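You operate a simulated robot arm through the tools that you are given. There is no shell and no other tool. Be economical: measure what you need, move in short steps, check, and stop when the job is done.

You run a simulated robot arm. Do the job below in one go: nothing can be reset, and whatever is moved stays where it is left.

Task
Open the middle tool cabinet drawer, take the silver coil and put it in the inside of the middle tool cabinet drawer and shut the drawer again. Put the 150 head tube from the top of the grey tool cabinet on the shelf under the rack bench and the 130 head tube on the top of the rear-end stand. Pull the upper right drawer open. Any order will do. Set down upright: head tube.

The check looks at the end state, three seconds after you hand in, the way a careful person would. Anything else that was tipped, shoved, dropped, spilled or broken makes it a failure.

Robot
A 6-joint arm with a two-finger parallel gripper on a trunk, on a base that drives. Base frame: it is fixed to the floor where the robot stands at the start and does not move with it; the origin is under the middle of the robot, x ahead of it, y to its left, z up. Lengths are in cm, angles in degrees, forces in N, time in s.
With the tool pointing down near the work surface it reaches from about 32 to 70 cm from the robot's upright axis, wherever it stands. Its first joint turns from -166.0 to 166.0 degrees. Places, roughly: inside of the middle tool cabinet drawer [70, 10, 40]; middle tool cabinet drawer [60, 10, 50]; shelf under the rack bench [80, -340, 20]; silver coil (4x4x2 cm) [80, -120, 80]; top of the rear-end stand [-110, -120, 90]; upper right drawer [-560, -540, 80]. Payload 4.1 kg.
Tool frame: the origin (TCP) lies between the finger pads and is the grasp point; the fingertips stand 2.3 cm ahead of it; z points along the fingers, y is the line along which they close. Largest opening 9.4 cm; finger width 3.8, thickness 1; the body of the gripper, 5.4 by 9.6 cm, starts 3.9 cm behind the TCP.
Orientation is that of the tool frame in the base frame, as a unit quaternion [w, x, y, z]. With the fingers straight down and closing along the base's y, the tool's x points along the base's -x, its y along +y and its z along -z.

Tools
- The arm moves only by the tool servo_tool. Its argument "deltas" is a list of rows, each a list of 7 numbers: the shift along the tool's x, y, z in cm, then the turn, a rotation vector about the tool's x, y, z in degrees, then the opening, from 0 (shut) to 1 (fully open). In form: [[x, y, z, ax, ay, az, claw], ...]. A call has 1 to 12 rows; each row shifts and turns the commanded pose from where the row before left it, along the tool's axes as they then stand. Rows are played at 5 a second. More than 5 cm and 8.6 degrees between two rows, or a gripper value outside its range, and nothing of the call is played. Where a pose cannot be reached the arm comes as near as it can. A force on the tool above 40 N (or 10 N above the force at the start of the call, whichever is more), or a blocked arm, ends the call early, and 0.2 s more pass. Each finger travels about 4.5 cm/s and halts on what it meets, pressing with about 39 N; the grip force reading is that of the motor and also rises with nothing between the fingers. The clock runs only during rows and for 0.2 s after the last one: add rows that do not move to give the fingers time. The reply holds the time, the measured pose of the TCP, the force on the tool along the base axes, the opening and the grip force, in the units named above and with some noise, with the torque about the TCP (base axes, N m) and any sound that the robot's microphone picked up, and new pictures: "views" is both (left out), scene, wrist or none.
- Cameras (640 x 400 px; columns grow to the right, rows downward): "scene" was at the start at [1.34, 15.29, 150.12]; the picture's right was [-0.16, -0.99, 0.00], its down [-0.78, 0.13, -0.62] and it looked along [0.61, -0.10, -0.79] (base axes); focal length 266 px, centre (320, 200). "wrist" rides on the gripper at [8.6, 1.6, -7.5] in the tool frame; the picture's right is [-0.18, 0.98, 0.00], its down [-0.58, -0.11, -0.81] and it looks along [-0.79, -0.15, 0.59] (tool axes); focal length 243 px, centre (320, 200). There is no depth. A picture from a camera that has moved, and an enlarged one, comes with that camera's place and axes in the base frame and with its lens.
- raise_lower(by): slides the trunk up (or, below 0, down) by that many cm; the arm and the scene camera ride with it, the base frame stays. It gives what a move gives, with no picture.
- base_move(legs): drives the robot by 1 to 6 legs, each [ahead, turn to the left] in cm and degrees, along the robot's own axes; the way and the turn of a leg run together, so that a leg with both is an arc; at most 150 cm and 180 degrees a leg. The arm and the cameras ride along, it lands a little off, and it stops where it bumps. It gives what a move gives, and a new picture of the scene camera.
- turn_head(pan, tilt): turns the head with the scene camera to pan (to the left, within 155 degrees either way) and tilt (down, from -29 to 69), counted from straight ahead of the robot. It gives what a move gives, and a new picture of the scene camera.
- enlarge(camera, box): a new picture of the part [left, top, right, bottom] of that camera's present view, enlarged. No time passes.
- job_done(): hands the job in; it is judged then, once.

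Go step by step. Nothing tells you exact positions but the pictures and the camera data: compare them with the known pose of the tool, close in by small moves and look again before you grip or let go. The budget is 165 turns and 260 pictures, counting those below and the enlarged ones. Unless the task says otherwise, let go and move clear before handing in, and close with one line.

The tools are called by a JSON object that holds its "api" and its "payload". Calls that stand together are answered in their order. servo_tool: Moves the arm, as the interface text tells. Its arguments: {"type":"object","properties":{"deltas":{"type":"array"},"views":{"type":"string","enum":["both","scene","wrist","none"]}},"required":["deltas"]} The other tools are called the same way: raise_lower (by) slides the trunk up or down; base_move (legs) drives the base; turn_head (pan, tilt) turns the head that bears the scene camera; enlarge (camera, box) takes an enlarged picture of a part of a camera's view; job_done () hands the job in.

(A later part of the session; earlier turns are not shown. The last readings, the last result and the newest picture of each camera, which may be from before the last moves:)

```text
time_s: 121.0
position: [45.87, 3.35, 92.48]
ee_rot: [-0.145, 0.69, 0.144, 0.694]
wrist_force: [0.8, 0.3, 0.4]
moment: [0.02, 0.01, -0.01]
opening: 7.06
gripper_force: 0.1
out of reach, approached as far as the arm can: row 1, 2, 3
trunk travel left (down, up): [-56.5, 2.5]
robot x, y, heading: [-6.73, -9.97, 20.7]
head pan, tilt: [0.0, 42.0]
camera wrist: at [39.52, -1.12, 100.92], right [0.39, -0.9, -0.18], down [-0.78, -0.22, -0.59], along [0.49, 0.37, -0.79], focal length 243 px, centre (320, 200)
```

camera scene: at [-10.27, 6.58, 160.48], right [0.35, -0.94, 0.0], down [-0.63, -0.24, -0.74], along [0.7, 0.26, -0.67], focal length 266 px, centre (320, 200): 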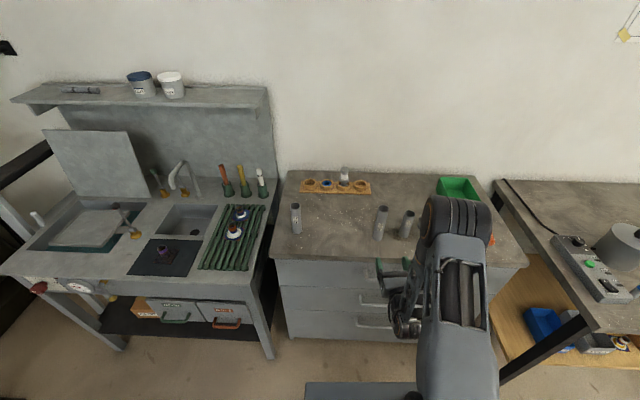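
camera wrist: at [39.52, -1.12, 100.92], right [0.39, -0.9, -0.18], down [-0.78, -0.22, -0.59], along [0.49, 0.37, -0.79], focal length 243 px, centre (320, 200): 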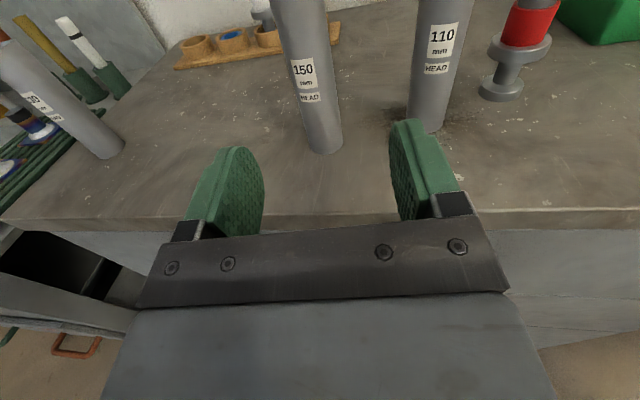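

Aligned within ~1 cm. Advance with the base, slightly turning left.

{"api": "base_move", "payload": {"legs": [[7.5, 1.3]]}}

{"api": "enlarge", "payload": {"camera": "wrist", "box": [0, 0, 640, 400]}}

```text
time_s: 122.1
position: [52.54, 7.47, 92.34]
ee_rot: [-0.153, 0.688, 0.153, 0.693]
wrist_force: [0.5, 0.2, 0.2]
moment: [0.01, 0.01, 0.0]
opening: 7.08
gripper_force: 0.1
trunk travel left (down, up): [-56.5, 2.5]
robot x, y, heading: [0.3, -7.01, 21.7]
head pan, tilt: [0.0, 42.0]
camera scene: at [-3.49, 9.24, 160.48], right [0.37, -0.93, 0.0], down [-0.62, -0.25, -0.74], along [0.69, 0.28, -0.67], focal length 266 px, centre (320, 200)
```

scene: 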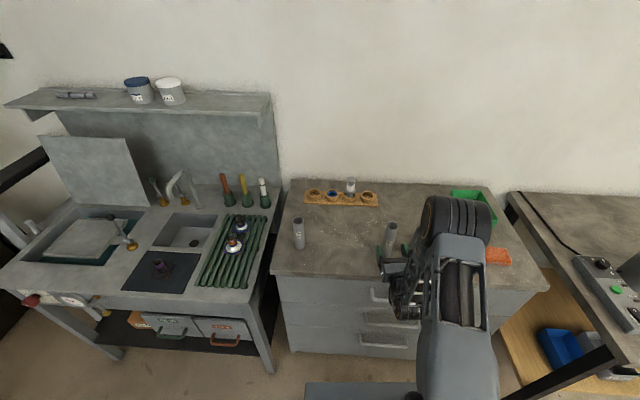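

```text
1.00 times, centred on (320, 200) of wrist (not enlarged: the box is as wide or as high as the picture)
camera zoom: at [46.38, 2.67, 100.89], right [0.41, -0.89, -0.18], down [-0.77, -0.24, -0.59], along [0.48, 0.38, -0.79], focal length 243 px, centre (320, 200)
```

zoom: 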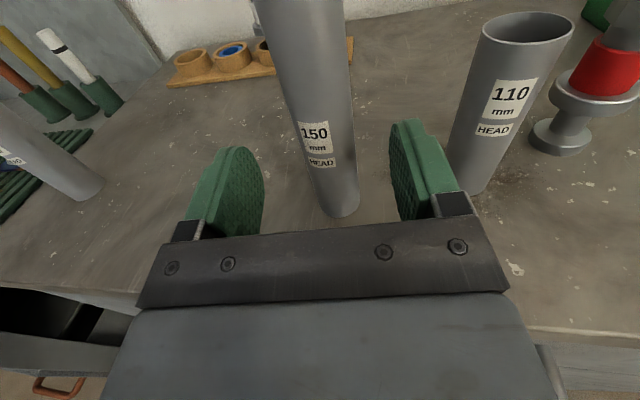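

Tube centred between the fingers, ~4 cm ahead. Advance 3.8 cm and close.

{"api": "base_move", "payload": {"legs": [[3.8, 0]]}}

{"api": "servo_tool", "payload": {"deltas": [[0, 0, 0, 0, 0, 0, 0.6], [0, 0, 0, 0, 0, 0, 0.45], [0, 0, 0, 0, 0, 0, 0.3], [0, 0, 0, 0, 0, 0, 0.2], [0, 0, 0, 0, 0, 0, 0.2]], "views": "wrist"}}

```text
time_s: 122.9
position: [56.25, 8.78, 92.43]
ee_rot: [-0.152, 0.688, 0.152, 0.693]
wrist_force: [0.6, -0.8, 0.4]
moment: [0.0, 0.01, -0.01]
opening: 7.06
gripper_force: 0.1
trunk travel left (down, up): [-56.5, 2.5]
robot x, y, heading: [4.45, -5.47, 21.9]
head pan, tilt: [0.0, 42.0]
camera scene: at [0.04, 10.66, 160.48], right [0.37, -0.93, 0.0], down [-0.62, -0.25, -0.74], along [0.69, 0.28, -0.67], focal length 266 px, centre (320, 200)
```

scene: 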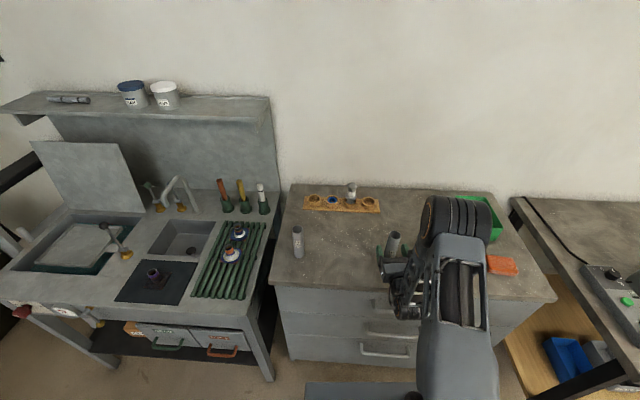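

```text
time_s: 124.1
position: [56.14, 8.88, 92.37]
ee_rot: [-0.153, 0.688, 0.153, 0.692]
wrist_force: [0.4, -1.0, 0.1]
moment: [-0.04, -0.05, -0.02]
opening: 3.41
gripper_force: 38.8
trunk travel left (down, up): [-56.5, 2.5]
robot x, y, heading: [4.14, -5.31, 21.8]
head pan, tilt: [0.0, 42.0]
camera wrist: at [49.89, 4.08, 100.91], right [0.41, -0.89, -0.18], down [-0.77, -0.24, -0.59], along [0.48, 0.39, -0.79], focal length 243 px, centre (320, 200)
```

wrist: 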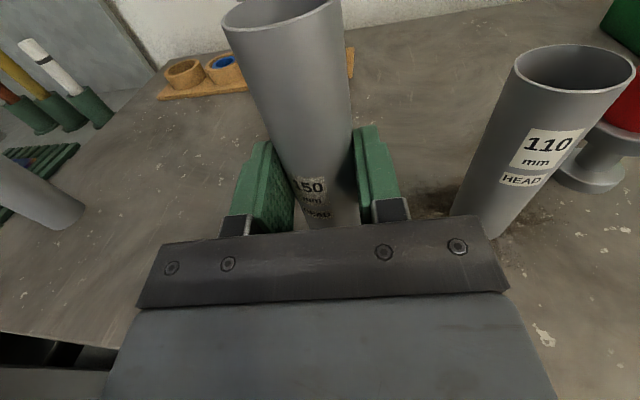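

Tube gripped. Lift it clear, and look.

{"api": "servo_tool", "payload": {"deltas": [[2, 0, 0, 0, 0, 0, 0.2], [3, 0, 0, 0, 0, 0, 0.2], [3, 0, 0, 0, 0, 0, 0.2]], "views": "both"}}

```text
time_s: 124.9
position: [56.07, 8.86, 100.4]
ee_rot: [-0.152, 0.688, 0.151, 0.693]
wrist_force: [-0.1, 0.1, -0.8]
moment: [-0.03, 0.03, 0.0]
opening: 3.36
gripper_force: 38.7
trunk travel left (down, up): [-56.5, 2.5]
robot x, y, heading: [4.27, -5.37, 21.6]
head pan, tilt: [0.0, 42.0]
camera scene: at [-0.04, 10.63, 160.47], right [0.37, -0.93, 0.0], down [-0.62, -0.25, -0.74], along [0.69, 0.28, -0.67], focal length 266 px, centre (320, 200)
camera wrist: at [49.79, 4.06, 108.92], right [0.41, -0.89, -0.18], down [-0.77, -0.24, -0.59], along [0.48, 0.38, -0.79], focal length 243 px, centre (320, 200)
```

scene: 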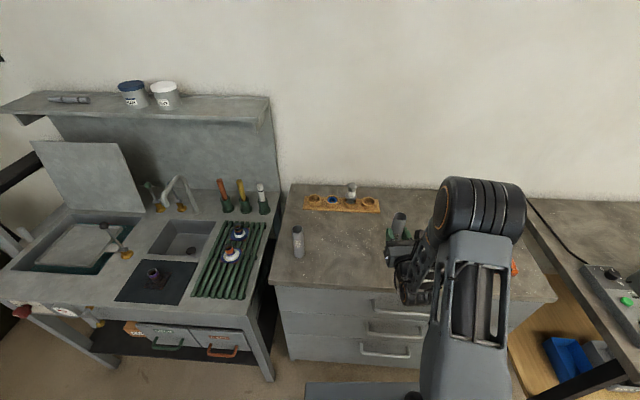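
wrist: 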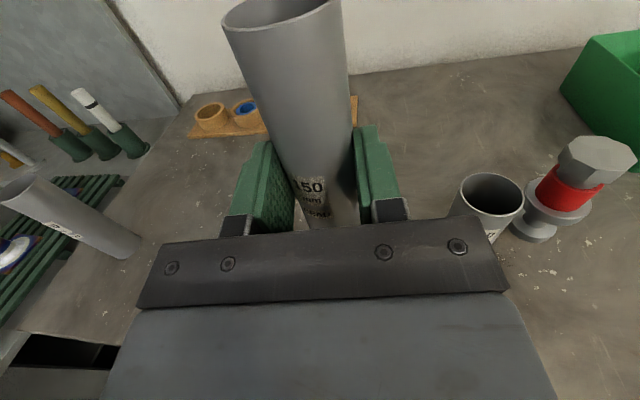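

The 150 is lifted. Back off and drive down the aisle toward the rack bench.

{"api": "base_move", "payload": {"legs": [[-36, 0], [0, -93.5], [110, 0]]}}

```text
time_s: 136.4
position: [14.49, -176.29, 100.44]
ee_rot: [0.405, 0.579, -0.401, 0.583]
wrist_force: [0.4, -0.5, -1.6]
moment: [0.0, 0.02, 0.03]
opening: 3.29
gripper_force: 39.2
trunk travel left (down, up): [-56.5, 2.5]
robot x, y, heading: [3.85, -123.11, -72.4]
head pan, tilt: [0.0, 42.0]
camera scene: at [20.5, -120.74, 160.48], right [-0.95, -0.3, 0.0], down [-0.2, 0.64, -0.74], along [0.22, -0.71, -0.67], focal length 266 px, centre (320, 200)
```

scene: 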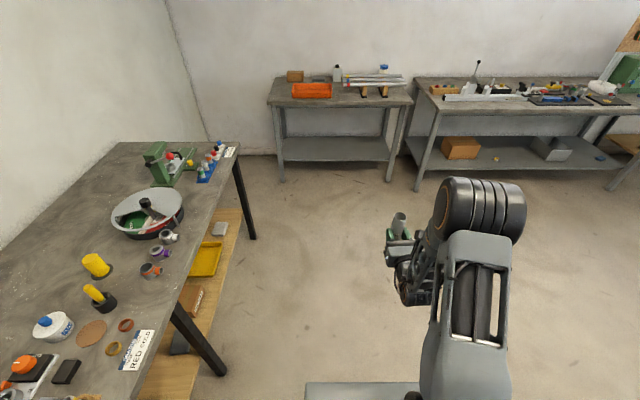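

The rack bench is straight ahead, shelf empty. Drive closer and re-measure.

{"api": "base_move", "payload": {"legs": [[100, 3]]}}

{"api": "raise_lower", "payload": {"by": -40}}

{"api": "turn_head", "payload": {"pan": 0, "tilt": 42}}

```text
time_s: 141.7
position: [50.58, -270.17, 100.45]
ee_rot: [0.388, 0.591, -0.384, 0.595]
wrist_force: [0.0, -0.4, -1.3]
moment: [0.02, 0.03, -0.03]
opening: 3.34
gripper_force: 39.1
trunk travel left (down, up): [-56.5, 2.5]
robot x, y, heading: [36.96, -218.1, -68.8]
head pan, tilt: [0.0, 42.0]
camera scene: at [53.34, -214.39, 160.48], right [-0.93, -0.36, 0.0], down [-0.24, 0.63, -0.74], along [0.27, -0.69, -0.67], focal length 266 px, centre (320, 200)
```

scene: 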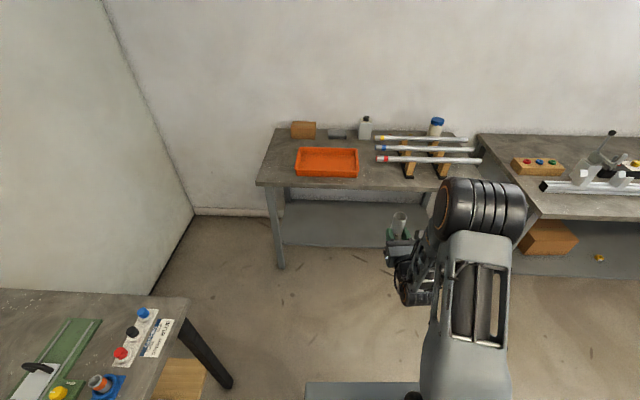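

```text
time_s: 145.5
position: [50.35, -270.17, 60.36]
ee_rot: [0.387, 0.591, -0.384, 0.594]
wrist_force: [-1.5, 0.4, -1.2]
moment: [0.02, -0.01, 0.03]
opening: 3.3
gripper_force: 38.9
trunk travel left (down, up): [-16.5, 42.5]
robot x, y, heading: [36.84, -217.86, -69.2]
head pan, tilt: [0.0, 42.0]
```

```text
time_s: 146.1
position: [50.44, -270.13, 60.38]
ee_rot: [0.387, 0.591, -0.384, 0.595]
wrist_force: [0.3, -0.5, -2.1]
moment: [0.03, 0.01, 0.01]
opening: 3.32
gripper_force: 38.9
trunk travel left (down, up): [-16.5, 42.5]
robot x, y, heading: [37.19, -217.93, -69.0]
head pan, tilt: [0.0, 42.0]
camera scene: at [53.34, -214.37, 120.48], right [-0.93, -0.36, 0.0], down [-0.24, 0.62, -0.74], along [0.27, -0.69, -0.67], focal length 266 px, centre (320, 200)
```

scene: 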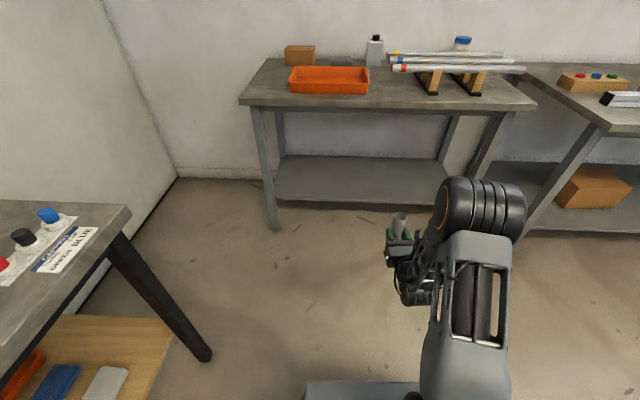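

Bench front is ~109 cm from the robot axis at tool line, shelf z≈20. Lower trunk fully and bring the arm lower before entering.

{"api": "raise_lower", "payload": {"by": -16}}

{"api": "servo_tool", "payload": {"deltas": [[-3, 0, 0, 0, 0, 0, 0.2], [-3, 0, 0, 0, 0, 0, 0.2], [-3, 0, 0, 0, 0, 0, 0.2], [-2, 0, 0, 0, 0, 0, 0.2]]}}

```text
time_s: 147.9
position: [50.46, -270.21, 44.37]
ee_rot: [0.387, 0.591, -0.384, 0.594]
wrist_force: [-0.3, -0.2, -1.9]
moment: [0.04, 0.02, 0.02]
opening: 3.34
gripper_force: 38.9
trunk travel left (down, up): [-0.5, 58.5]
robot x, y, heading: [36.96, -217.93, -69.3]
head pan, tilt: [0.0, 42.0]
```

```text
time_s: 148.9
position: [50.51, -270.28, 33.34]
ee_rot: [0.387, 0.591, -0.383, 0.595]
wrist_force: [-0.2, -1.0, -1.5]
moment: [0.04, -0.01, 0.0]
opening: 3.34
gripper_force: 39.1
trunk travel left (down, up): [-0.5, 58.5]
robot x, y, heading: [37.13, -217.9, -69.0]
head pan, tilt: [0.0, 42.0]
camera scene: at [53.33, -214.36, 104.48], right [-0.93, -0.36, 0.0], down [-0.24, 0.62, -0.74], along [0.27, -0.69, -0.67], focal length 266 px, centre (320, 200)
camera wrist: at [45.87, -264.17, 41.89], right [-0.9, -0.4, -0.18], down [-0.23, 0.78, -0.59], along [0.38, -0.49, -0.79], focal length 243 px, centre (320, 200)
```

scene: 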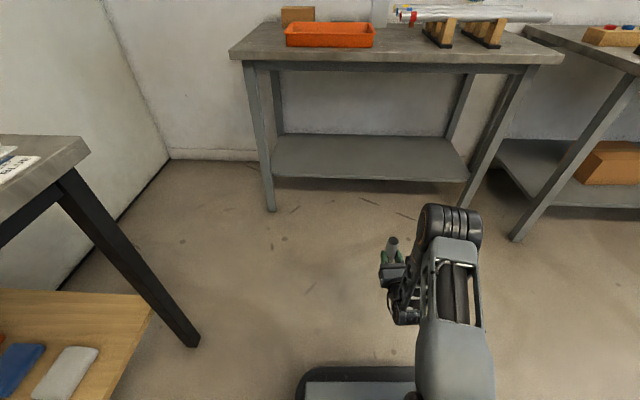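
wrist: 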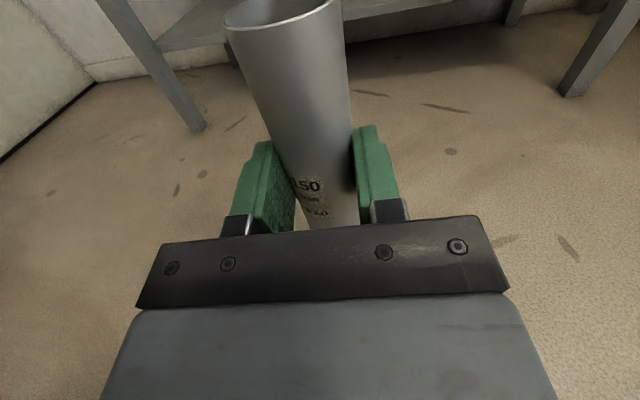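

Geometry fits: tube bottom ~25, shelf ~21, elbow below the bench top. Drive in 52 cm, then look.

{"api": "base_move", "payload": {"legs": [[52, -3]]}}

{"api": "enlarge", "payload": {"camera": "wrist", "box": [0, 0, 640, 400]}}

```text
time_s: 151.9
position: [65.35, -319.91, 33.5]
ee_rot: [0.402, 0.581, -0.398, 0.585]
wrist_force: [0.2, -0.4, -1.0]
moment: [0.03, 0.02, 0.0]
opening: 3.29
gripper_force: 38.6
trunk travel left (down, up): [-0.5, 58.5]
robot x, y, heading: [54.27, -266.86, -71.9]
head pan, tilt: [0.0, 42.0]
camera scene: at [70.89, -264.11, 104.48], right [-0.95, -0.31, 0.0], down [-0.21, 0.64, -0.74], along [0.23, -0.71, -0.67], focal length 266 px, centre (320, 200)
```

scene: 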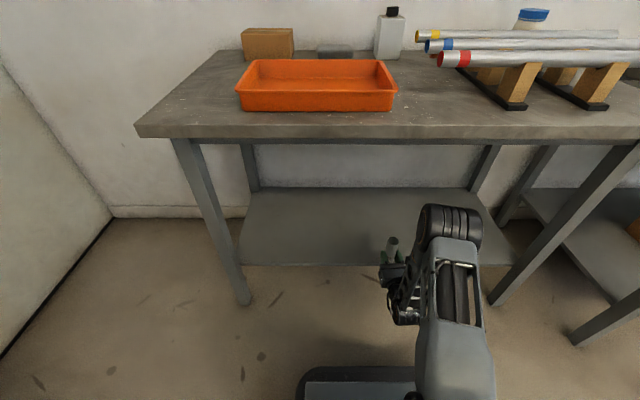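

```text
1.00 times, centred on (320, 200) of wrist (not enlarged: the box is as wide or as high as the picture)
camera zoom: at [61.03, -313.48, 41.89], right [-0.92, -0.36, -0.18], down [-0.19, 0.79, -0.59], along [0.35, -0.5, -0.79], focal length 243 px, centre (320, 200)
```

zoom: 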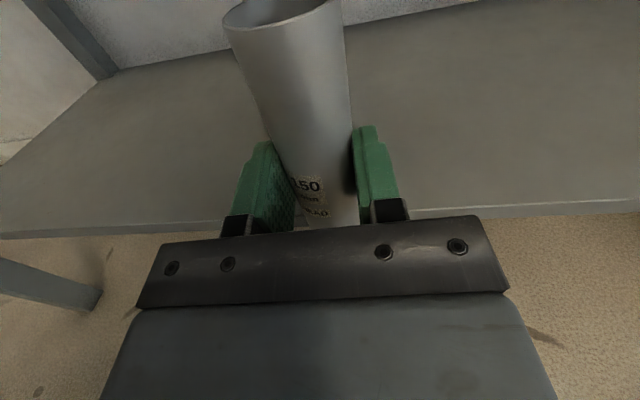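

Shelf edge ~5.7 cm ahead of the TCP, shelf z≈21. Advance 17 cm to be well over the shelf.

{"api": "base_move", "payload": {"legs": [[17, 0]]}}

{"api": "servo_tool", "payload": {"deltas": [[-1.5, 0, 0, 0, 0, 0, 0.2], [-1, 0, 0, 0, 0, 0, 0.2], [0, 0, 0, 0, 0, 0, 0.2]]}}

```text
time_s: 153.4
position: [70.79, -335.97, 33.33]
ee_rot: [0.401, 0.582, -0.398, 0.585]
wrist_force: [1.0, 0.3, -1.2]
moment: [0.01, 0.0, 0.0]
opening: 3.32
gripper_force: 39.7
trunk travel left (down, up): [-0.5, 58.5]
robot x, y, heading: [59.65, -283.07, -71.8]
head pan, tilt: [0.0, 42.0]
camera scene: at [76.2, -280.29, 104.48], right [-0.95, -0.31, 0.0], down [-0.21, 0.64, -0.74], along [0.23, -0.71, -0.67], focal length 266 px, centre (320, 200)
```

scene: 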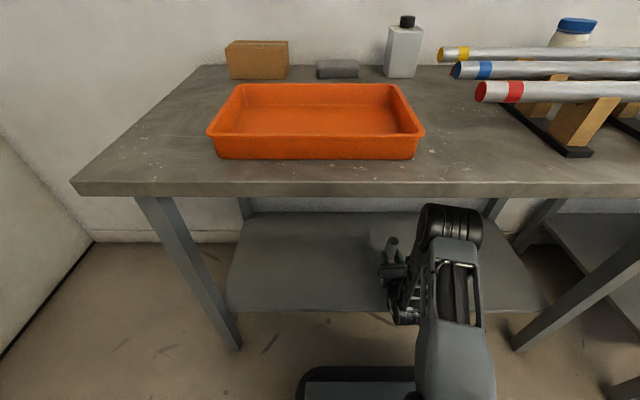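

```text
time_s: 154.0
position: [70.85, -336.41, 32.04]
ee_rot: [0.407, 0.574, -0.392, 0.593]
wrist_force: [-0.3, 4.6, 18.9]
moment: [0.36, -0.13, 0.05]
opening: 3.33
gripper_force: 39.2
trunk travel left (down, up): [-0.5, 58.5]
robot x, y, heading: [59.42, -282.99, -71.9]
head pan, tilt: [0.0, 42.0]
stopped in row 2: the force on the tool passed its limit at 45 N (the readings are from after the stop); the commanded pose is now the measured one
camera scene: at [76.17, -280.15, 104.49], right [-0.95, -0.31, 0.0], down [-0.21, 0.63, -0.74], along [0.23, -0.71, -0.67], focal length 266 px, centre (320, 200)
camera wrist: at [66.34, -329.8, 40.35], right [-0.91, -0.36, -0.18], down [-0.19, 0.77, -0.61], along [0.36, -0.52, -0.77], focal length 243 px, centre (320, 200)
```

scene: 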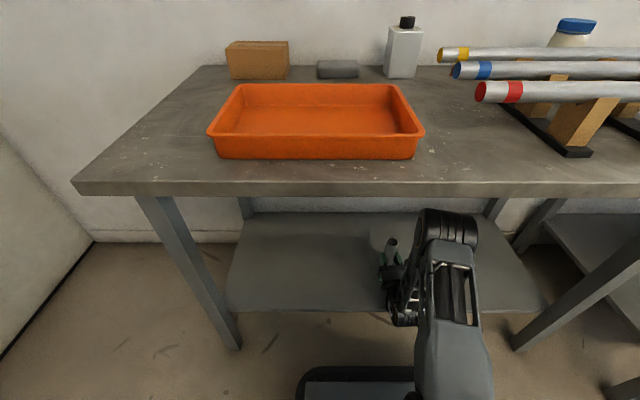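
wrist: 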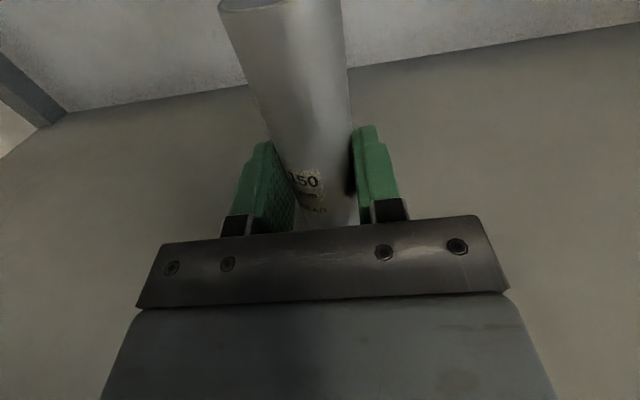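

Tube touched the shelf and the wrist tilted ~2°. Correct the tilt, lower gently and release.

{"api": "servo_tool", "payload": {"deltas": [[0.7, 0, 0, 0, -1.7, 0, 0.2], [0, 0, 0, 0, 0, 0, 0.2], [-0.4, 0, 0, 0, 0, 0, 0.2], [0, 0, 0, 0, 0, 0, 0.2]], "views": "none"}}

```text
time_s: 155.0
position: [70.68, -336.39, 32.11]
ee_rot: [0.399, 0.584, -0.398, 0.583]
wrist_force: [0.0, 2.6, 6.0]
moment: [0.0, -0.11, 0.04]
opening: 3.32
gripper_force: 38.6
trunk travel left (down, up): [-0.5, 58.5]
robot x, y, heading: [59.59, -283.15, -71.8]
head pan, tilt: [0.0, 42.0]
```

Light contact and upright. Open and retreat.

{"api": "servo_tool", "payload": {"deltas": [[0, 0, 0, 0, 0, 0, 0.4], [0, 0, 0, 0, 0, 0, 0.6], [0, 0, 0, 0, 0, 0, 0.8], [0, 0, 0, 0, 0, 0, 0.8]], "views": "wrist"}}

{"api": "base_move", "payload": {"legs": [[-40, 0]]}}

```text
time_s: 156.0
position: [70.8, -336.28, 32.1]
ee_rot: [0.4, 0.584, -0.4, 0.582]
wrist_force: [0.3, 0.3, 0.3]
moment: [-0.01, 0.0, -0.02]
opening: 7.53
gripper_force: 0.0
trunk travel left (down, up): [-0.5, 58.5]
robot x, y, heading: [59.82, -283.16, -71.5]
head pan, tilt: [0.0, 42.0]
camera wrist: at [66.44, -330.03, 40.65], right [-0.92, -0.36, -0.18], down [-0.19, 0.79, -0.58], along [0.35, -0.5, -0.79], focal length 243 px, centre (320, 200)
```

wrist: 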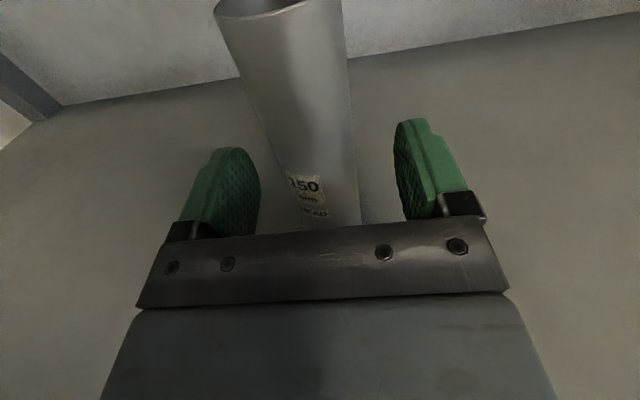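

```text
time_s: 158.5
position: [58.16, -297.9, 32.03]
ee_rot: [0.399, 0.585, -0.399, 0.583]
wrist_force: [-0.3, 0.0, -0.1]
moment: [-0.01, 0.03, -0.01]
opening: 7.54
gripper_force: 0.1
trunk travel left (down, up): [-0.5, 58.5]
robot x, y, heading: [47.04, -244.68, -71.4]
head pan, tilt: [0.0, 42.0]
camera scene: at [63.52, -241.8, 104.48], right [-0.95, -0.31, 0.0], down [-0.21, 0.64, -0.74], along [0.23, -0.71, -0.67], focal length 266 px, centre (320, 200)
```

scene: 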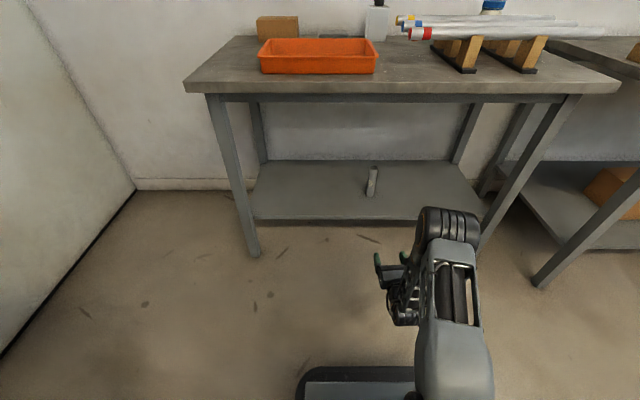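

Tube stands upright on the shelf. Now raise and reverse back to the cabinet for the 130.

{"api": "raise_lower", "payload": {"by": 40}}

{"api": "raise_lower", "payload": {"by": 16.5}}

{"api": "base_move", "payload": {"legs": [[-120, 0], [-117, 0], [0, 111.4]]}}

```text
time_s: 162.3
position: [58.13, -297.82, 72.01]
ee_rot: [0.399, 0.585, -0.399, 0.583]
wrist_force: [0.1, 0.8, 0.3]
moment: [0.05, 0.0, 0.04]
opening: 7.53
gripper_force: 0.0
trunk travel left (down, up): [-40.5, 18.5]
robot x, y, heading: [46.77, -244.39, -71.7]
head pan, tilt: [0.0, 42.0]
```

```text
time_s: 164.2
position: [58.16, -297.7, 88.58]
ee_rot: [0.398, 0.586, -0.398, 0.583]
wrist_force: [-0.3, -0.4, 0.5]
moment: [-0.01, 0.05, 0.01]
opening: 7.52
gripper_force: 0.0
trunk travel left (down, up): [-57.0, 2.0]
robot x, y, heading: [47.09, -244.41, -72.1]
head pan, tilt: [0.0, 42.0]
```

```text
time_s: 180.6
position: [17.82, 11.56, 88.5]
ee_rot: [-0.255, 0.66, 0.257, 0.658]
wrist_force: [0.5, 0.4, -0.3]
moment: [0.01, -0.01, -0.01]
opening: 7.5
gripper_force: 0.1
trunk travel left (down, up): [-57.0, 2.0]
robot x, y, heading: [-27.51, -18.08, 39.5]
head pan, tilt: [0.0, 42.0]
camera scene: at [-36.6, -3.7, 160.98], right [0.63, -0.77, 0.0], down [-0.52, -0.42, -0.74], along [0.57, 0.47, -0.67], focal length 266 px, centre (320, 200)
```

scene: 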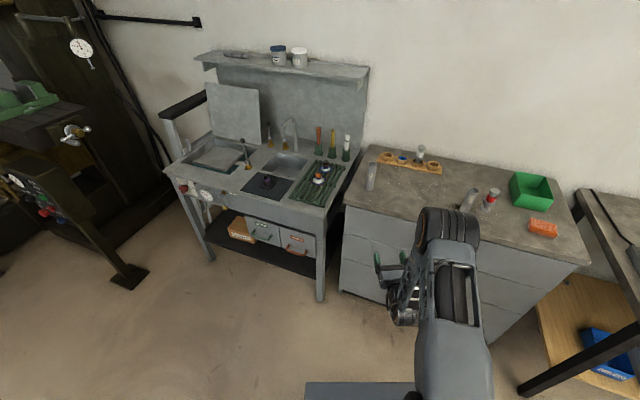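

The 130 tube is lined up ~40 cm ahead. Raise a little and drive toward it.

{"api": "servo_tool", "payload": {"deltas": [[3, 0, 0, 0, 0, 0, 0.8]], "views": "none"}}

{"api": "base_move", "payload": {"legs": [[30, 0]]}}

{"api": "enlarge", "payload": {"camera": "wrist", "box": [0, 0, 640, 400]}}

```text
time_s: 181.0
position: [17.95, 11.54, 91.57]
ee_rot: [-0.255, 0.66, 0.256, 0.659]
wrist_force: [-0.2, 0.4, 0.3]
moment: [-0.02, 0.03, 0.03]
opening: 7.55
gripper_force: 0.2
trunk travel left (down, up): [-57.0, 2.0]
robot x, y, heading: [-27.72, -18.16, 39.3]
head pan, tilt: [0.0, 42.0]
```

```text
time_s: 183.0
position: [41.34, 30.56, 91.54]
ee_rot: [-0.255, 0.66, 0.257, 0.658]
wrist_force: [0.2, -0.1, 0.3]
moment: [0.02, -0.01, 0.02]
opening: 7.53
gripper_force: 0.1
trunk travel left (down, up): [-57.0, 2.0]
robot x, y, heading: [-4.33, 1.54, 39.4]
head pan, tilt: [0.0, 42.0]
camera scene: at [-13.2, 15.47, 160.98], right [0.63, -0.77, 0.0], down [-0.52, -0.42, -0.74], along [0.57, 0.47, -0.67], focal length 266 px, centre (320, 200)
```

scene: 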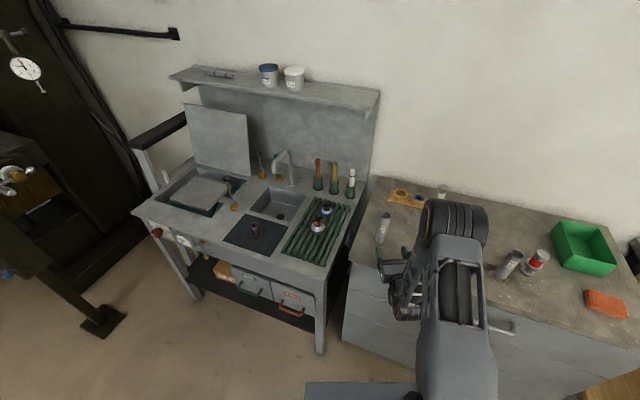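

```text
1.00 times, centred on (320, 200) of wrist (not enlarged: the box is as wide or as high as the picture)
camera zoom: at [36.76, 24.37, 100.11], right [0.66, -0.73, -0.18], down [-0.67, -0.47, -0.58], along [0.34, 0.51, -0.79], focal length 243 px, centre (320, 200)
```

zoom: 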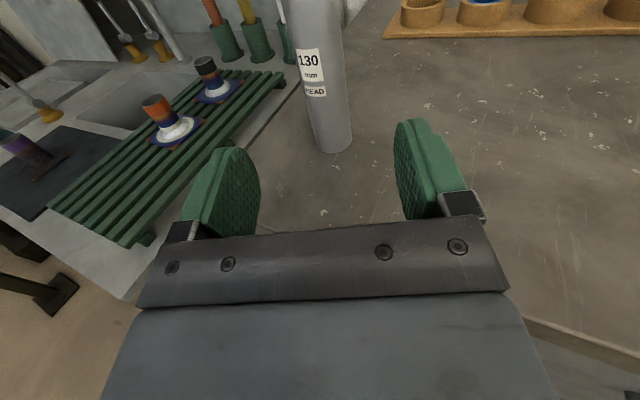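

Tube is centred, 11 cm ahead. Advance and grip.

{"api": "base_move", "payload": {"legs": [[10.7, 0.4]]}}

{"api": "servo_tool", "payload": {"deltas": [[0, 0, 0, 0, 0, 0, 0.6], [0, 0, 0, 0, 0, 0, 0.45], [0, 0, 0, 0, 0, 0, 0.3], [0, 0, 0, 0, 0, 0, 0.2], [0, 0, 0, 0, 0, 0, 0.2]], "views": "wrist"}}

```text
time_s: 184.2
position: [49.33, 37.87, 91.5]
ee_rot: [-0.257, 0.659, 0.259, 0.658]
wrist_force: [0.1, -0.4, -0.2]
moment: [-0.01, -0.03, 0.01]
opening: 7.54
gripper_force: 0.1
trunk travel left (down, up): [-57.0, 2.0]
robot x, y, heading: [3.97, 8.18, 39.7]
head pan, tilt: [0.0, 42.0]
camera scene: at [-5.0, 22.26, 160.98], right [0.64, -0.77, 0.0], down [-0.51, -0.43, -0.74], along [0.57, 0.47, -0.67], focal length 266 px, centre (320, 200)
```

scene: 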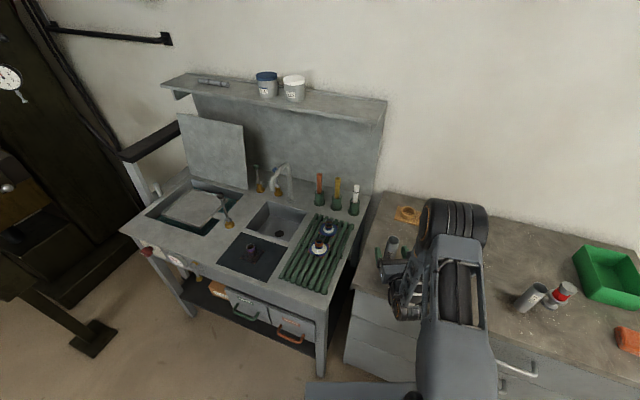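

```text
time_s: 185.4
position: [49.36, 37.76, 91.63]
ee_rot: [-0.257, 0.659, 0.259, 0.658]
wrist_force: [-0.7, 0.8, 0.9]
moment: [0.13, 0.01, 0.01]
opening: 3.32
gripper_force: 38.8
trunk travel left (down, up): [-57.0, 2.0]
robot x, y, heading: [3.84, 8.18, 39.6]
head pan, tilt: [0.0, 42.0]
camera wrist: at [44.84, 31.48, 100.14], right [0.67, -0.72, -0.18], down [-0.67, -0.47, -0.58], along [0.33, 0.51, -0.79], focal length 243 px, centre (320, 200)
```

wrist: 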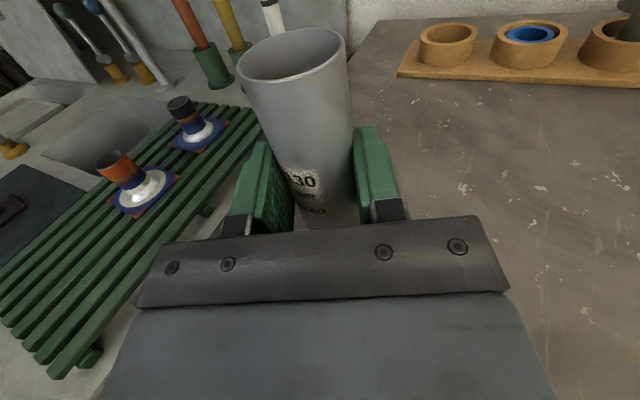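

Gripped. Lift and back off, then turn towards the stand.

{"api": "servo_tool", "payload": {"deltas": [[2, 0, 0, 0, 0, 0, 0.2], [4, 0, 0, 0, 0, 0, 0.2], [4, 0, 0, 0, 0, 0, 0.2]], "views": "none"}}

{"api": "base_move", "payload": {"legs": [[-32, 0], [0, -150]]}}

```text
time_s: 186.2
position: [49.4, 37.76, 101.61]
ee_rot: [-0.257, 0.66, 0.259, 0.657]
wrist_force: [0.0, -0.5, -1.6]
moment: [0.0, 0.0, 0.01]
opening: 3.34
gripper_force: 39.0
trunk travel left (down, up): [-57.0, 2.0]
robot x, y, heading: [3.88, 7.64, 39.5]
head pan, tilt: [0.0, 42.0]
```

```text
time_s: 194.5
position: [-45.78, -60.78, 101.54]
ee_rot: [-0.57, -0.418, 0.571, -0.416]
wrist_force: [-0.6, -0.4, -2.2]
moment: [0.02, -0.02, 0.01]
opening: 3.34
gripper_force: 39.3
trunk travel left (down, up): [-57.0, 2.0]
robot x, y, heading: [-20.8, -12.47, -111.1]
head pan, tilt: [0.0, 42.0]
camera scene: at [-6.19, -20.74, 160.98], right [-0.94, 0.35, 0.0], down [0.24, 0.63, -0.74], along [-0.26, -0.69, -0.67], focal length 266 px, centre (320, 200)
```

scene: 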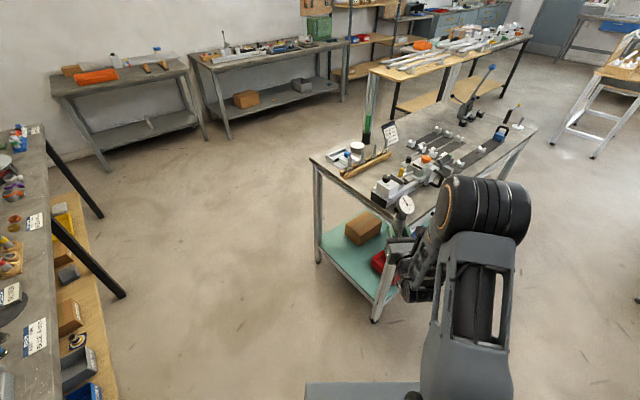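

{"api": "enlarge", "payload": {"camera": "scene", "box": [300, 60, 560, 222]}}

```text
2.46 times, centred on (430, 141) of scene
camera zoom: at [-6.19, -20.74, 160.98], right [-0.94, 0.35, 0.0], down [0.24, 0.63, -0.74], along [-0.26, -0.69, -0.67], focal length 655 px, centre (49, 345)
```

zoom: 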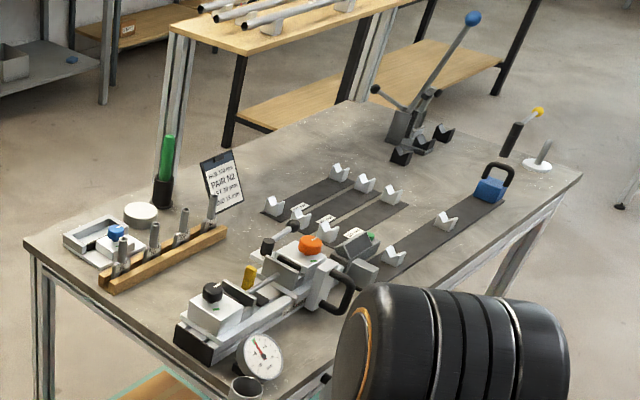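

The stand top has free room near its far long edge (≈(-106,-138)). I'll go around the stand's east end to approach from that side.

{"api": "base_move", "payload": {"legs": [[0, 36.7], [122, 0], [0, -30.3], [67, 0], [0, -67.2], [85, 0]]}}

{"api": "base_move", "payload": {"legs": [[0, -79.3]]}}

```text
time_s: 214.3
position: [-142.82, -209.32, 101.5]
ee_rot: [-0.703, -0.07, 0.704, -0.069]
wrist_force: [0.6, 1.0, -2.0]
moment: [-0.02, -0.01, -0.01]
opening: 3.32
gripper_force: 38.9
trunk travel left (down, up): [-57.0, 2.0]
robot x, y, heading: [-88.22, -207.76, -171.9]
head pan, tilt: [0.0, 42.0]
camera scene: at [-88.61, -224.81, 160.98], right [-0.14, 0.99, 0.0], down [0.66, 0.09, -0.74], along [-0.74, -0.1, -0.67], focal length 266 px, centre (320, 200)
```

scene: 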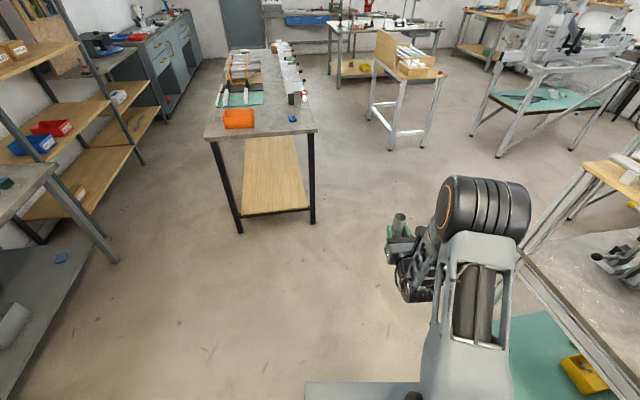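

```text
time_s: 218.2
position: [-99.88, -154.53, 101.58]
ee_rot: [-0.585, 0.396, 0.587, 0.396]
wrist_force: [0.9, 0.8, -0.8]
moment: [-0.04, -0.03, -0.01]
opening: 3.31
gripper_force: 39.0
trunk travel left (down, up): [-57.0, 2.0]
robot x, y, heading: [-88.11, -207.76, 108.5]
head pan, tilt: [0.0, 42.0]
camera scene: at [-105.09, -211.07, 160.98], right [0.95, 0.32, 0.0], down [0.21, -0.63, -0.74], along [-0.24, 0.7, -0.67], focal length 266 px, centre (320, 200)
```

scene: 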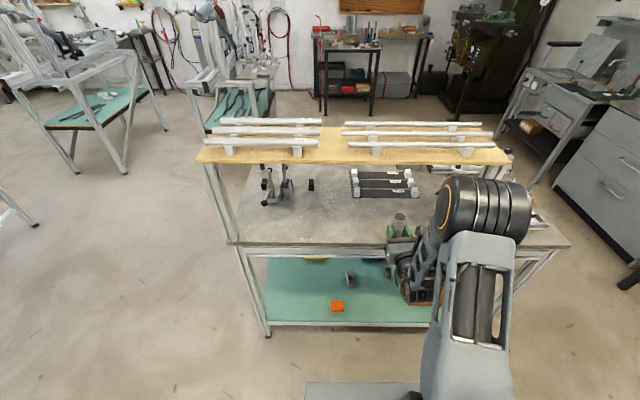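

The stand carries a raised wooden shelf (z≈122) over this back edge. Let me look closer at the layout before choosing the approach.

{"api": "enlarge", "payload": {"camera": "scene", "box": [190, 100, 590, 350]}}

{"api": "enlarge", "payload": {"camera": "wrist", "box": [0, 0, 640, 400]}}

```text
1.60 times, centred on (390, 225) of scene
camera zoom: at [-105.09, -211.07, 160.98], right [0.95, 0.32, 0.0], down [0.21, -0.63, -0.74], along [-0.24, 0.7, -0.67], focal length 426 px, centre (208, 160)
```

zoom: 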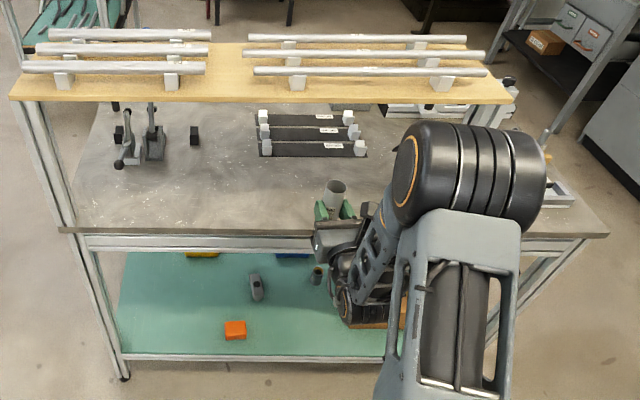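

```text
1.00 times, centred on (320, 200) of wrist (not enlarged: the box is as wide or as high as the picture)
camera zoom: at [-95.73, -161.07, 110.14], right [0.91, 0.36, -0.18], down [0.2, -0.79, -0.58], along [-0.36, 0.49, -0.79], focal length 243 px, centre (320, 200)
```

zoom: 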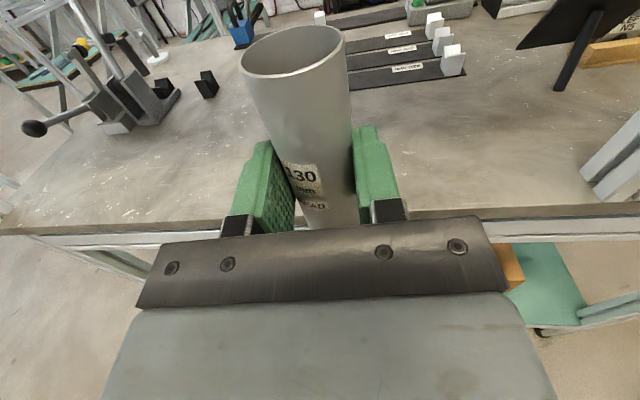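

I'll instead place it from the stand's east short end, where a clear corridor exists near the edge with nothing overhead. Drive back around.

{"api": "base_move", "payload": {"legs": [[0, -99.6], [84, 0], [0, 74.3], [110, 0], [0, 114.8]]}}

{"api": "enlarge", "payload": {"camera": "wrist", "box": [0, 0, 640, 400]}}

```text
time_s: 240.0
position: [-45.69, -97.69, 101.55]
ee_rot: [-0.694, -0.129, 0.696, -0.128]
wrist_force: [0.9, 0.7, -1.1]
moment: [-0.02, -0.02, 0.01]
opening: 3.31
gripper_force: 39.1
trunk travel left (down, up): [-57.0, 2.0]
robot x, y, heading: [7.45, -87.13, -162.1]
head pan, tilt: [0.0, 42.0]
camera scene: at [10.46, -103.83, 160.98], right [-0.3, 0.95, 0.0], down [0.64, 0.2, -0.74], along [-0.71, -0.23, -0.67], focal length 266 px, centre (320, 200)
```

scene: 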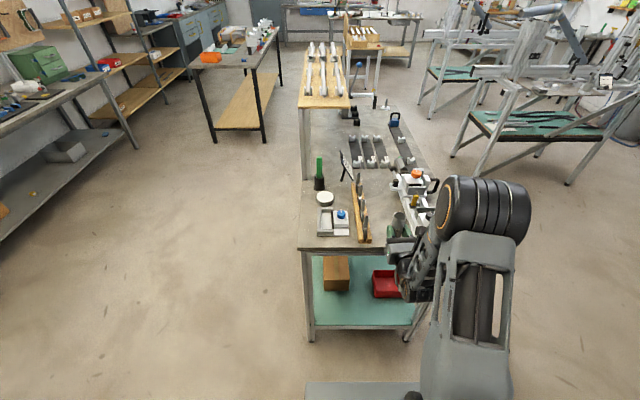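

```text
1.00 times, centred on (320, 200) of wrist (not enlarged: the box is as wide or as high as the picture)
camera zoom: at [-39.34, -93.59, 110.14], right [-0.35, 0.92, -0.18], down [0.79, 0.19, -0.58], along [-0.5, -0.35, -0.79], focal length 243 px, centre (320, 200)
```

zoom: 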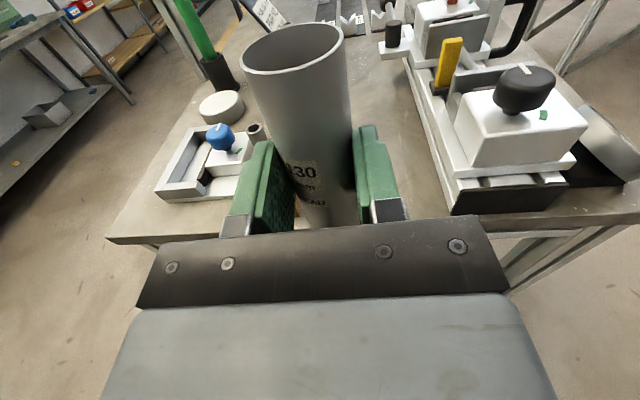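

{"api": "enlarge", "payload": {"camera": "scene", "box": [290, 150, 450, 260]}}

```text
3.64 times, centred on (370, 205) of scene
camera zoom: at [10.46, -103.83, 160.98], right [-0.3, 0.95, 0.0], down [0.64, 0.2, -0.74], along [-0.71, -0.23, -0.67], focal length 968 px, centre (138, 182)
```

zoom: 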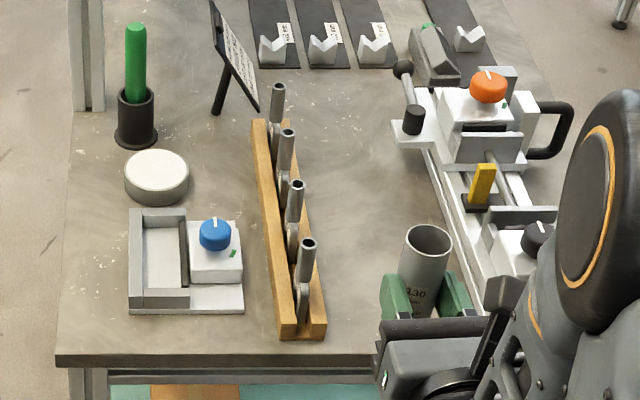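

The corridor between the pin block and the fixture is ~15 cm wide. Shift 2 cm right and advance 9 cm.

{"api": "servo_tool", "payload": {"deltas": [[0, 2, 0, 0, 0, 0, 0.2]], "views": "none"}}

{"api": "base_move", "payload": {"legs": [[9.5, 0]]}}

{"api": "enlarge", "payload": {"camera": "scene", "box": [290, 170, 450, 280]}}

{"api": "enlarge", "payload": {"camera": "wrist", "box": [0, 0, 640, 400]}}

```text
time_s: 240.4
position: [-46.3, -95.86, 101.44]
ee_rot: [-0.695, -0.128, 0.696, -0.127]
wrist_force: [0.3, -0.8, -1.8]
moment: [0.02, 0.0, 0.0]
opening: 3.32
gripper_force: 38.7
trunk travel left (down, up): [-57.0, 2.0]
robot x, y, heading: [7.45, -86.74, -162.5]
head pan, tilt: [0.0, 42.0]
```

```text
time_s: 241.6
position: [-55.61, -98.79, 101.43]
ee_rot: [-0.695, -0.128, 0.696, -0.127]
wrist_force: [0.1, -0.1, -1.0]
moment: [0.02, -0.03, -0.01]
opening: 3.27
gripper_force: 38.6
trunk travel left (down, up): [-57.0, 2.0]
robot x, y, heading: [-1.42, -90.34, -162.2]
head pan, tilt: [0.0, 42.0]
camera scene: at [1.2, -106.77, 160.98], right [-0.3, 0.95, 0.0], down [0.64, 0.2, -0.74], along [-0.71, -0.23, -0.67], focal length 266 px, centre (320, 200)
```

scene: 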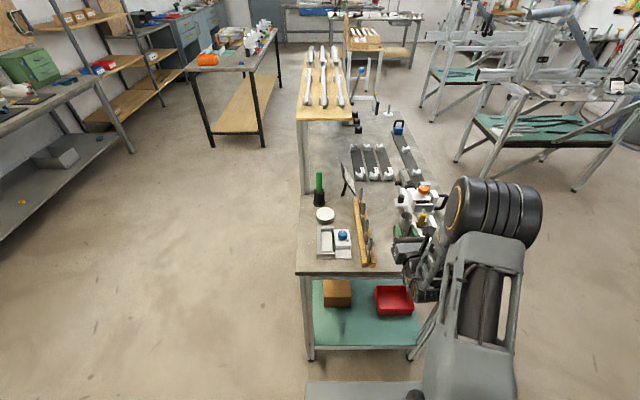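

```text
3.64 times, centred on (370, 225) of scene
camera zoom: at [1.2, -106.77, 160.98], right [-0.3, 0.95, 0.0], down [0.64, 0.2, -0.74], along [-0.71, -0.23, -0.67], focal length 968 px, centre (138, 109)
```

zoom: 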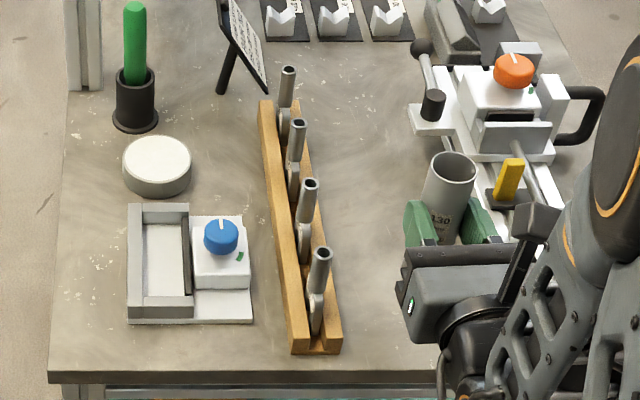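

```text
1.00 times, centred on (320, 200) of wrist (not enlarged: the box is as wide or as high as the picture)
camera zoom: at [-49.25, -94.65, 110.05], right [-0.35, 0.92, -0.18], down [0.79, 0.19, -0.58], along [-0.5, -0.35, -0.79], focal length 243 px, centre (320, 200)
```

zoom: 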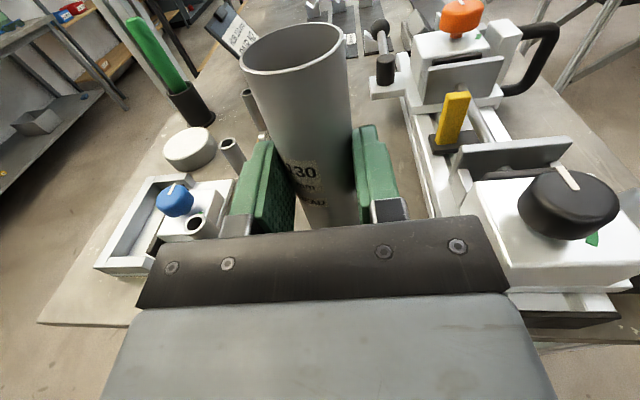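

TCP is ~6 cm inside the edge, clear on both sides. Shift 0.7 cm right and lower.

{"api": "servo_tool", "payload": {"deltas": [[0, 0.7, 0, 0, 0, 0, 0.2], [-1.5, 0, 0, 0, 0, 0, 0.2], [-1, 0, 0, 0, 0, 0, 0.2], [0, 0, 0, 0, 0, 0, 0.2]], "views": "wrist"}}

```text
time_s: 242.6
position: [-55.78, -97.97, 99.05]
ee_rot: [-0.695, -0.129, 0.696, -0.127]
wrist_force: [0.8, -0.5, -1.6]
moment: [0.0, -0.01, -0.03]
opening: 3.3
gripper_force: 38.9
trunk travel left (down, up): [-57.0, 2.0]
robot x, y, heading: [-1.57, -89.82, -162.4]
head pan, tilt: [0.0, 42.0]
camera wrist: at [-49.45, -94.02, 107.62], right [-0.35, 0.92, -0.18], down [0.79, 0.19, -0.58], along [-0.5, -0.35, -0.79], focal length 243 px, centre (320, 200)
```

wrist: 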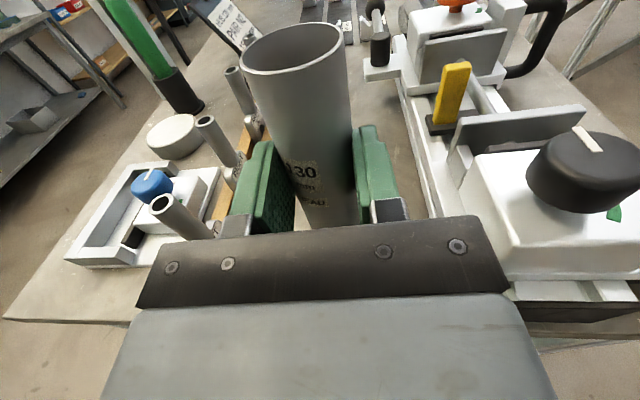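

Pins are ≥4 cm from the gripper body. Continue lowering gently.

{"api": "servo_tool", "payload": {"deltas": [[-0.7, 0, 0, 0, 0, 0, 0.2], [0, 0, 0, 0, 0, 0, 0.2], [-0.6, 0, 0, 0, 0, 0, 0.2], [0, 0, 0, 0, 0, 0, 0.2], [-0.5, 0, 0, 0, 0, 0, 0.2], [0, 0, 0, 0, 0, 0, 0.2]], "views": "none"}}

```text
time_s: 243.9
position: [-55.71, -98.05, 97.26]
ee_rot: [-0.695, -0.128, 0.696, -0.126]
wrist_force: [-0.2, 1.2, -0.8]
moment: [0.02, 0.0, -0.02]
opening: 3.31
gripper_force: 38.4
trunk travel left (down, up): [-57.0, 2.0]
robot x, y, heading: [-1.39, -90.23, -162.4]
head pan, tilt: [0.0, 42.0]
```

{"api": "servo_tool", "payload": {"deltas": [[-0.5, 0, 0, 0, 0, 0, 0.2], [0, 0, 0, 0, 0, 0, 0.2], [-0.4, 0, 0, 0, 0, 0, 0.2], [0, 0, 0, 0, 0, 0, 0.2], [-0.4, 0, 0, 0, 0, 0, 0.2], [0, 0, 0, 0, 0, 0, 0.2]], "views": "scene"}}

```text
time_s: 245.3
position: [-55.71, -97.9, 95.81]
ee_rot: [-0.694, -0.129, 0.697, -0.127]
wrist_force: [-0.2, -1.3, -1.6]
moment: [0.04, -0.03, 0.01]
opening: 3.33
gripper_force: 39.1
trunk travel left (down, up): [-57.0, 2.0]
robot x, y, heading: [-1.7, -90.23, -162.3]
head pan, tilt: [0.0, 42.0]
camera scene: at [1.28, -106.75, 160.98], right [-0.3, 0.95, 0.0], down [0.64, 0.2, -0.74], along [-0.71, -0.23, -0.67], focal length 266 px, centre (320, 200)
```

scene: 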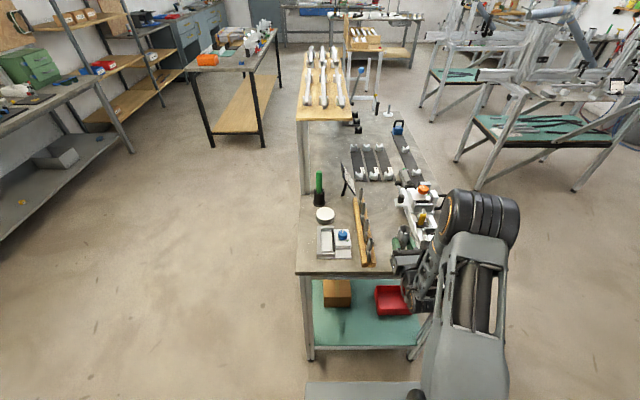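

{"api": "servo_tool", "payload": {"deltas": [[-0.5, 0, 0, 0, 0, 0, 0.2], [0, 0, 0, 0, 0, 0, 0.2], [-0.5, 0, 0, 0, 0, 0, 0.2], [0, 0, 0, 0, 0, 0, 0.2]], "views": "wrist"}}

```text
time_s: 246.4
position: [-55.79, -98.04, 95.41]
ee_rot: [0.702, 0.127, -0.69, 0.127]
wrist_force: [-0.4, -0.9, 12.6]
moment: [-0.15, 0.02, -0.01]
opening: 3.3
gripper_force: 39.2
trunk travel left (down, up): [-57.0, 2.0]
robot x, y, heading: [-1.46, -90.15, -162.5]
head pan, tilt: [0.0, 42.0]
stopped in row 4: the force on the tool passed its limit at 41 N (the readings are from after the stop); the commanded pose is now the measured one
camera wrist: at [-49.45, -93.92, 103.93], right [-0.35, 0.92, -0.18], down [0.78, 0.18, -0.6], along [-0.51, -0.35, -0.78], focal length 243 px, centre (320, 200)
```

wrist: 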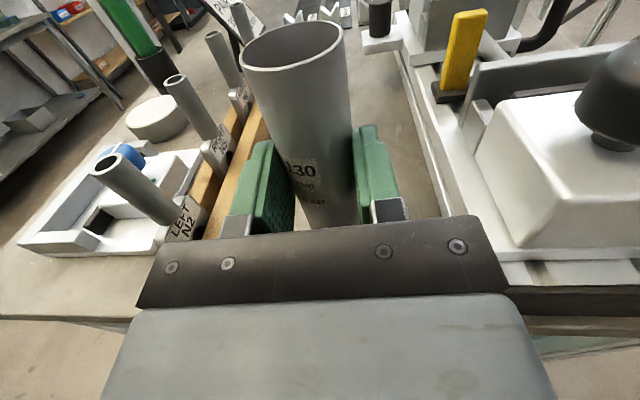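

Contact with the stand top. Correct the slight tilt, settle lightly and open a little (neighbouring block is ~4.5 cm away).

{"api": "servo_tool", "payload": {"deltas": [[0.5, 0, 0, 0, -1.0, 0, 0.2], [0, 0, 0, 0, 0, 0, 0.2], [-0.3, 0, 0, 0, 0, 0, 0.2], [0, 0, 0, 0, 0, 0, 0.2]], "views": "none"}}

```text
time_s: 247.4
position: [-55.79, -98.02, 95.59]
ee_rot: [-0.693, -0.129, 0.698, -0.126]
wrist_force: [1.5, -1.1, 1.8]
moment: [-0.1, -0.01, 0.03]
opening: 3.31
gripper_force: 39.0
trunk travel left (down, up): [-57.0, 2.0]
robot x, y, heading: [-1.36, -89.7, -162.1]
head pan, tilt: [0.0, 42.0]
```

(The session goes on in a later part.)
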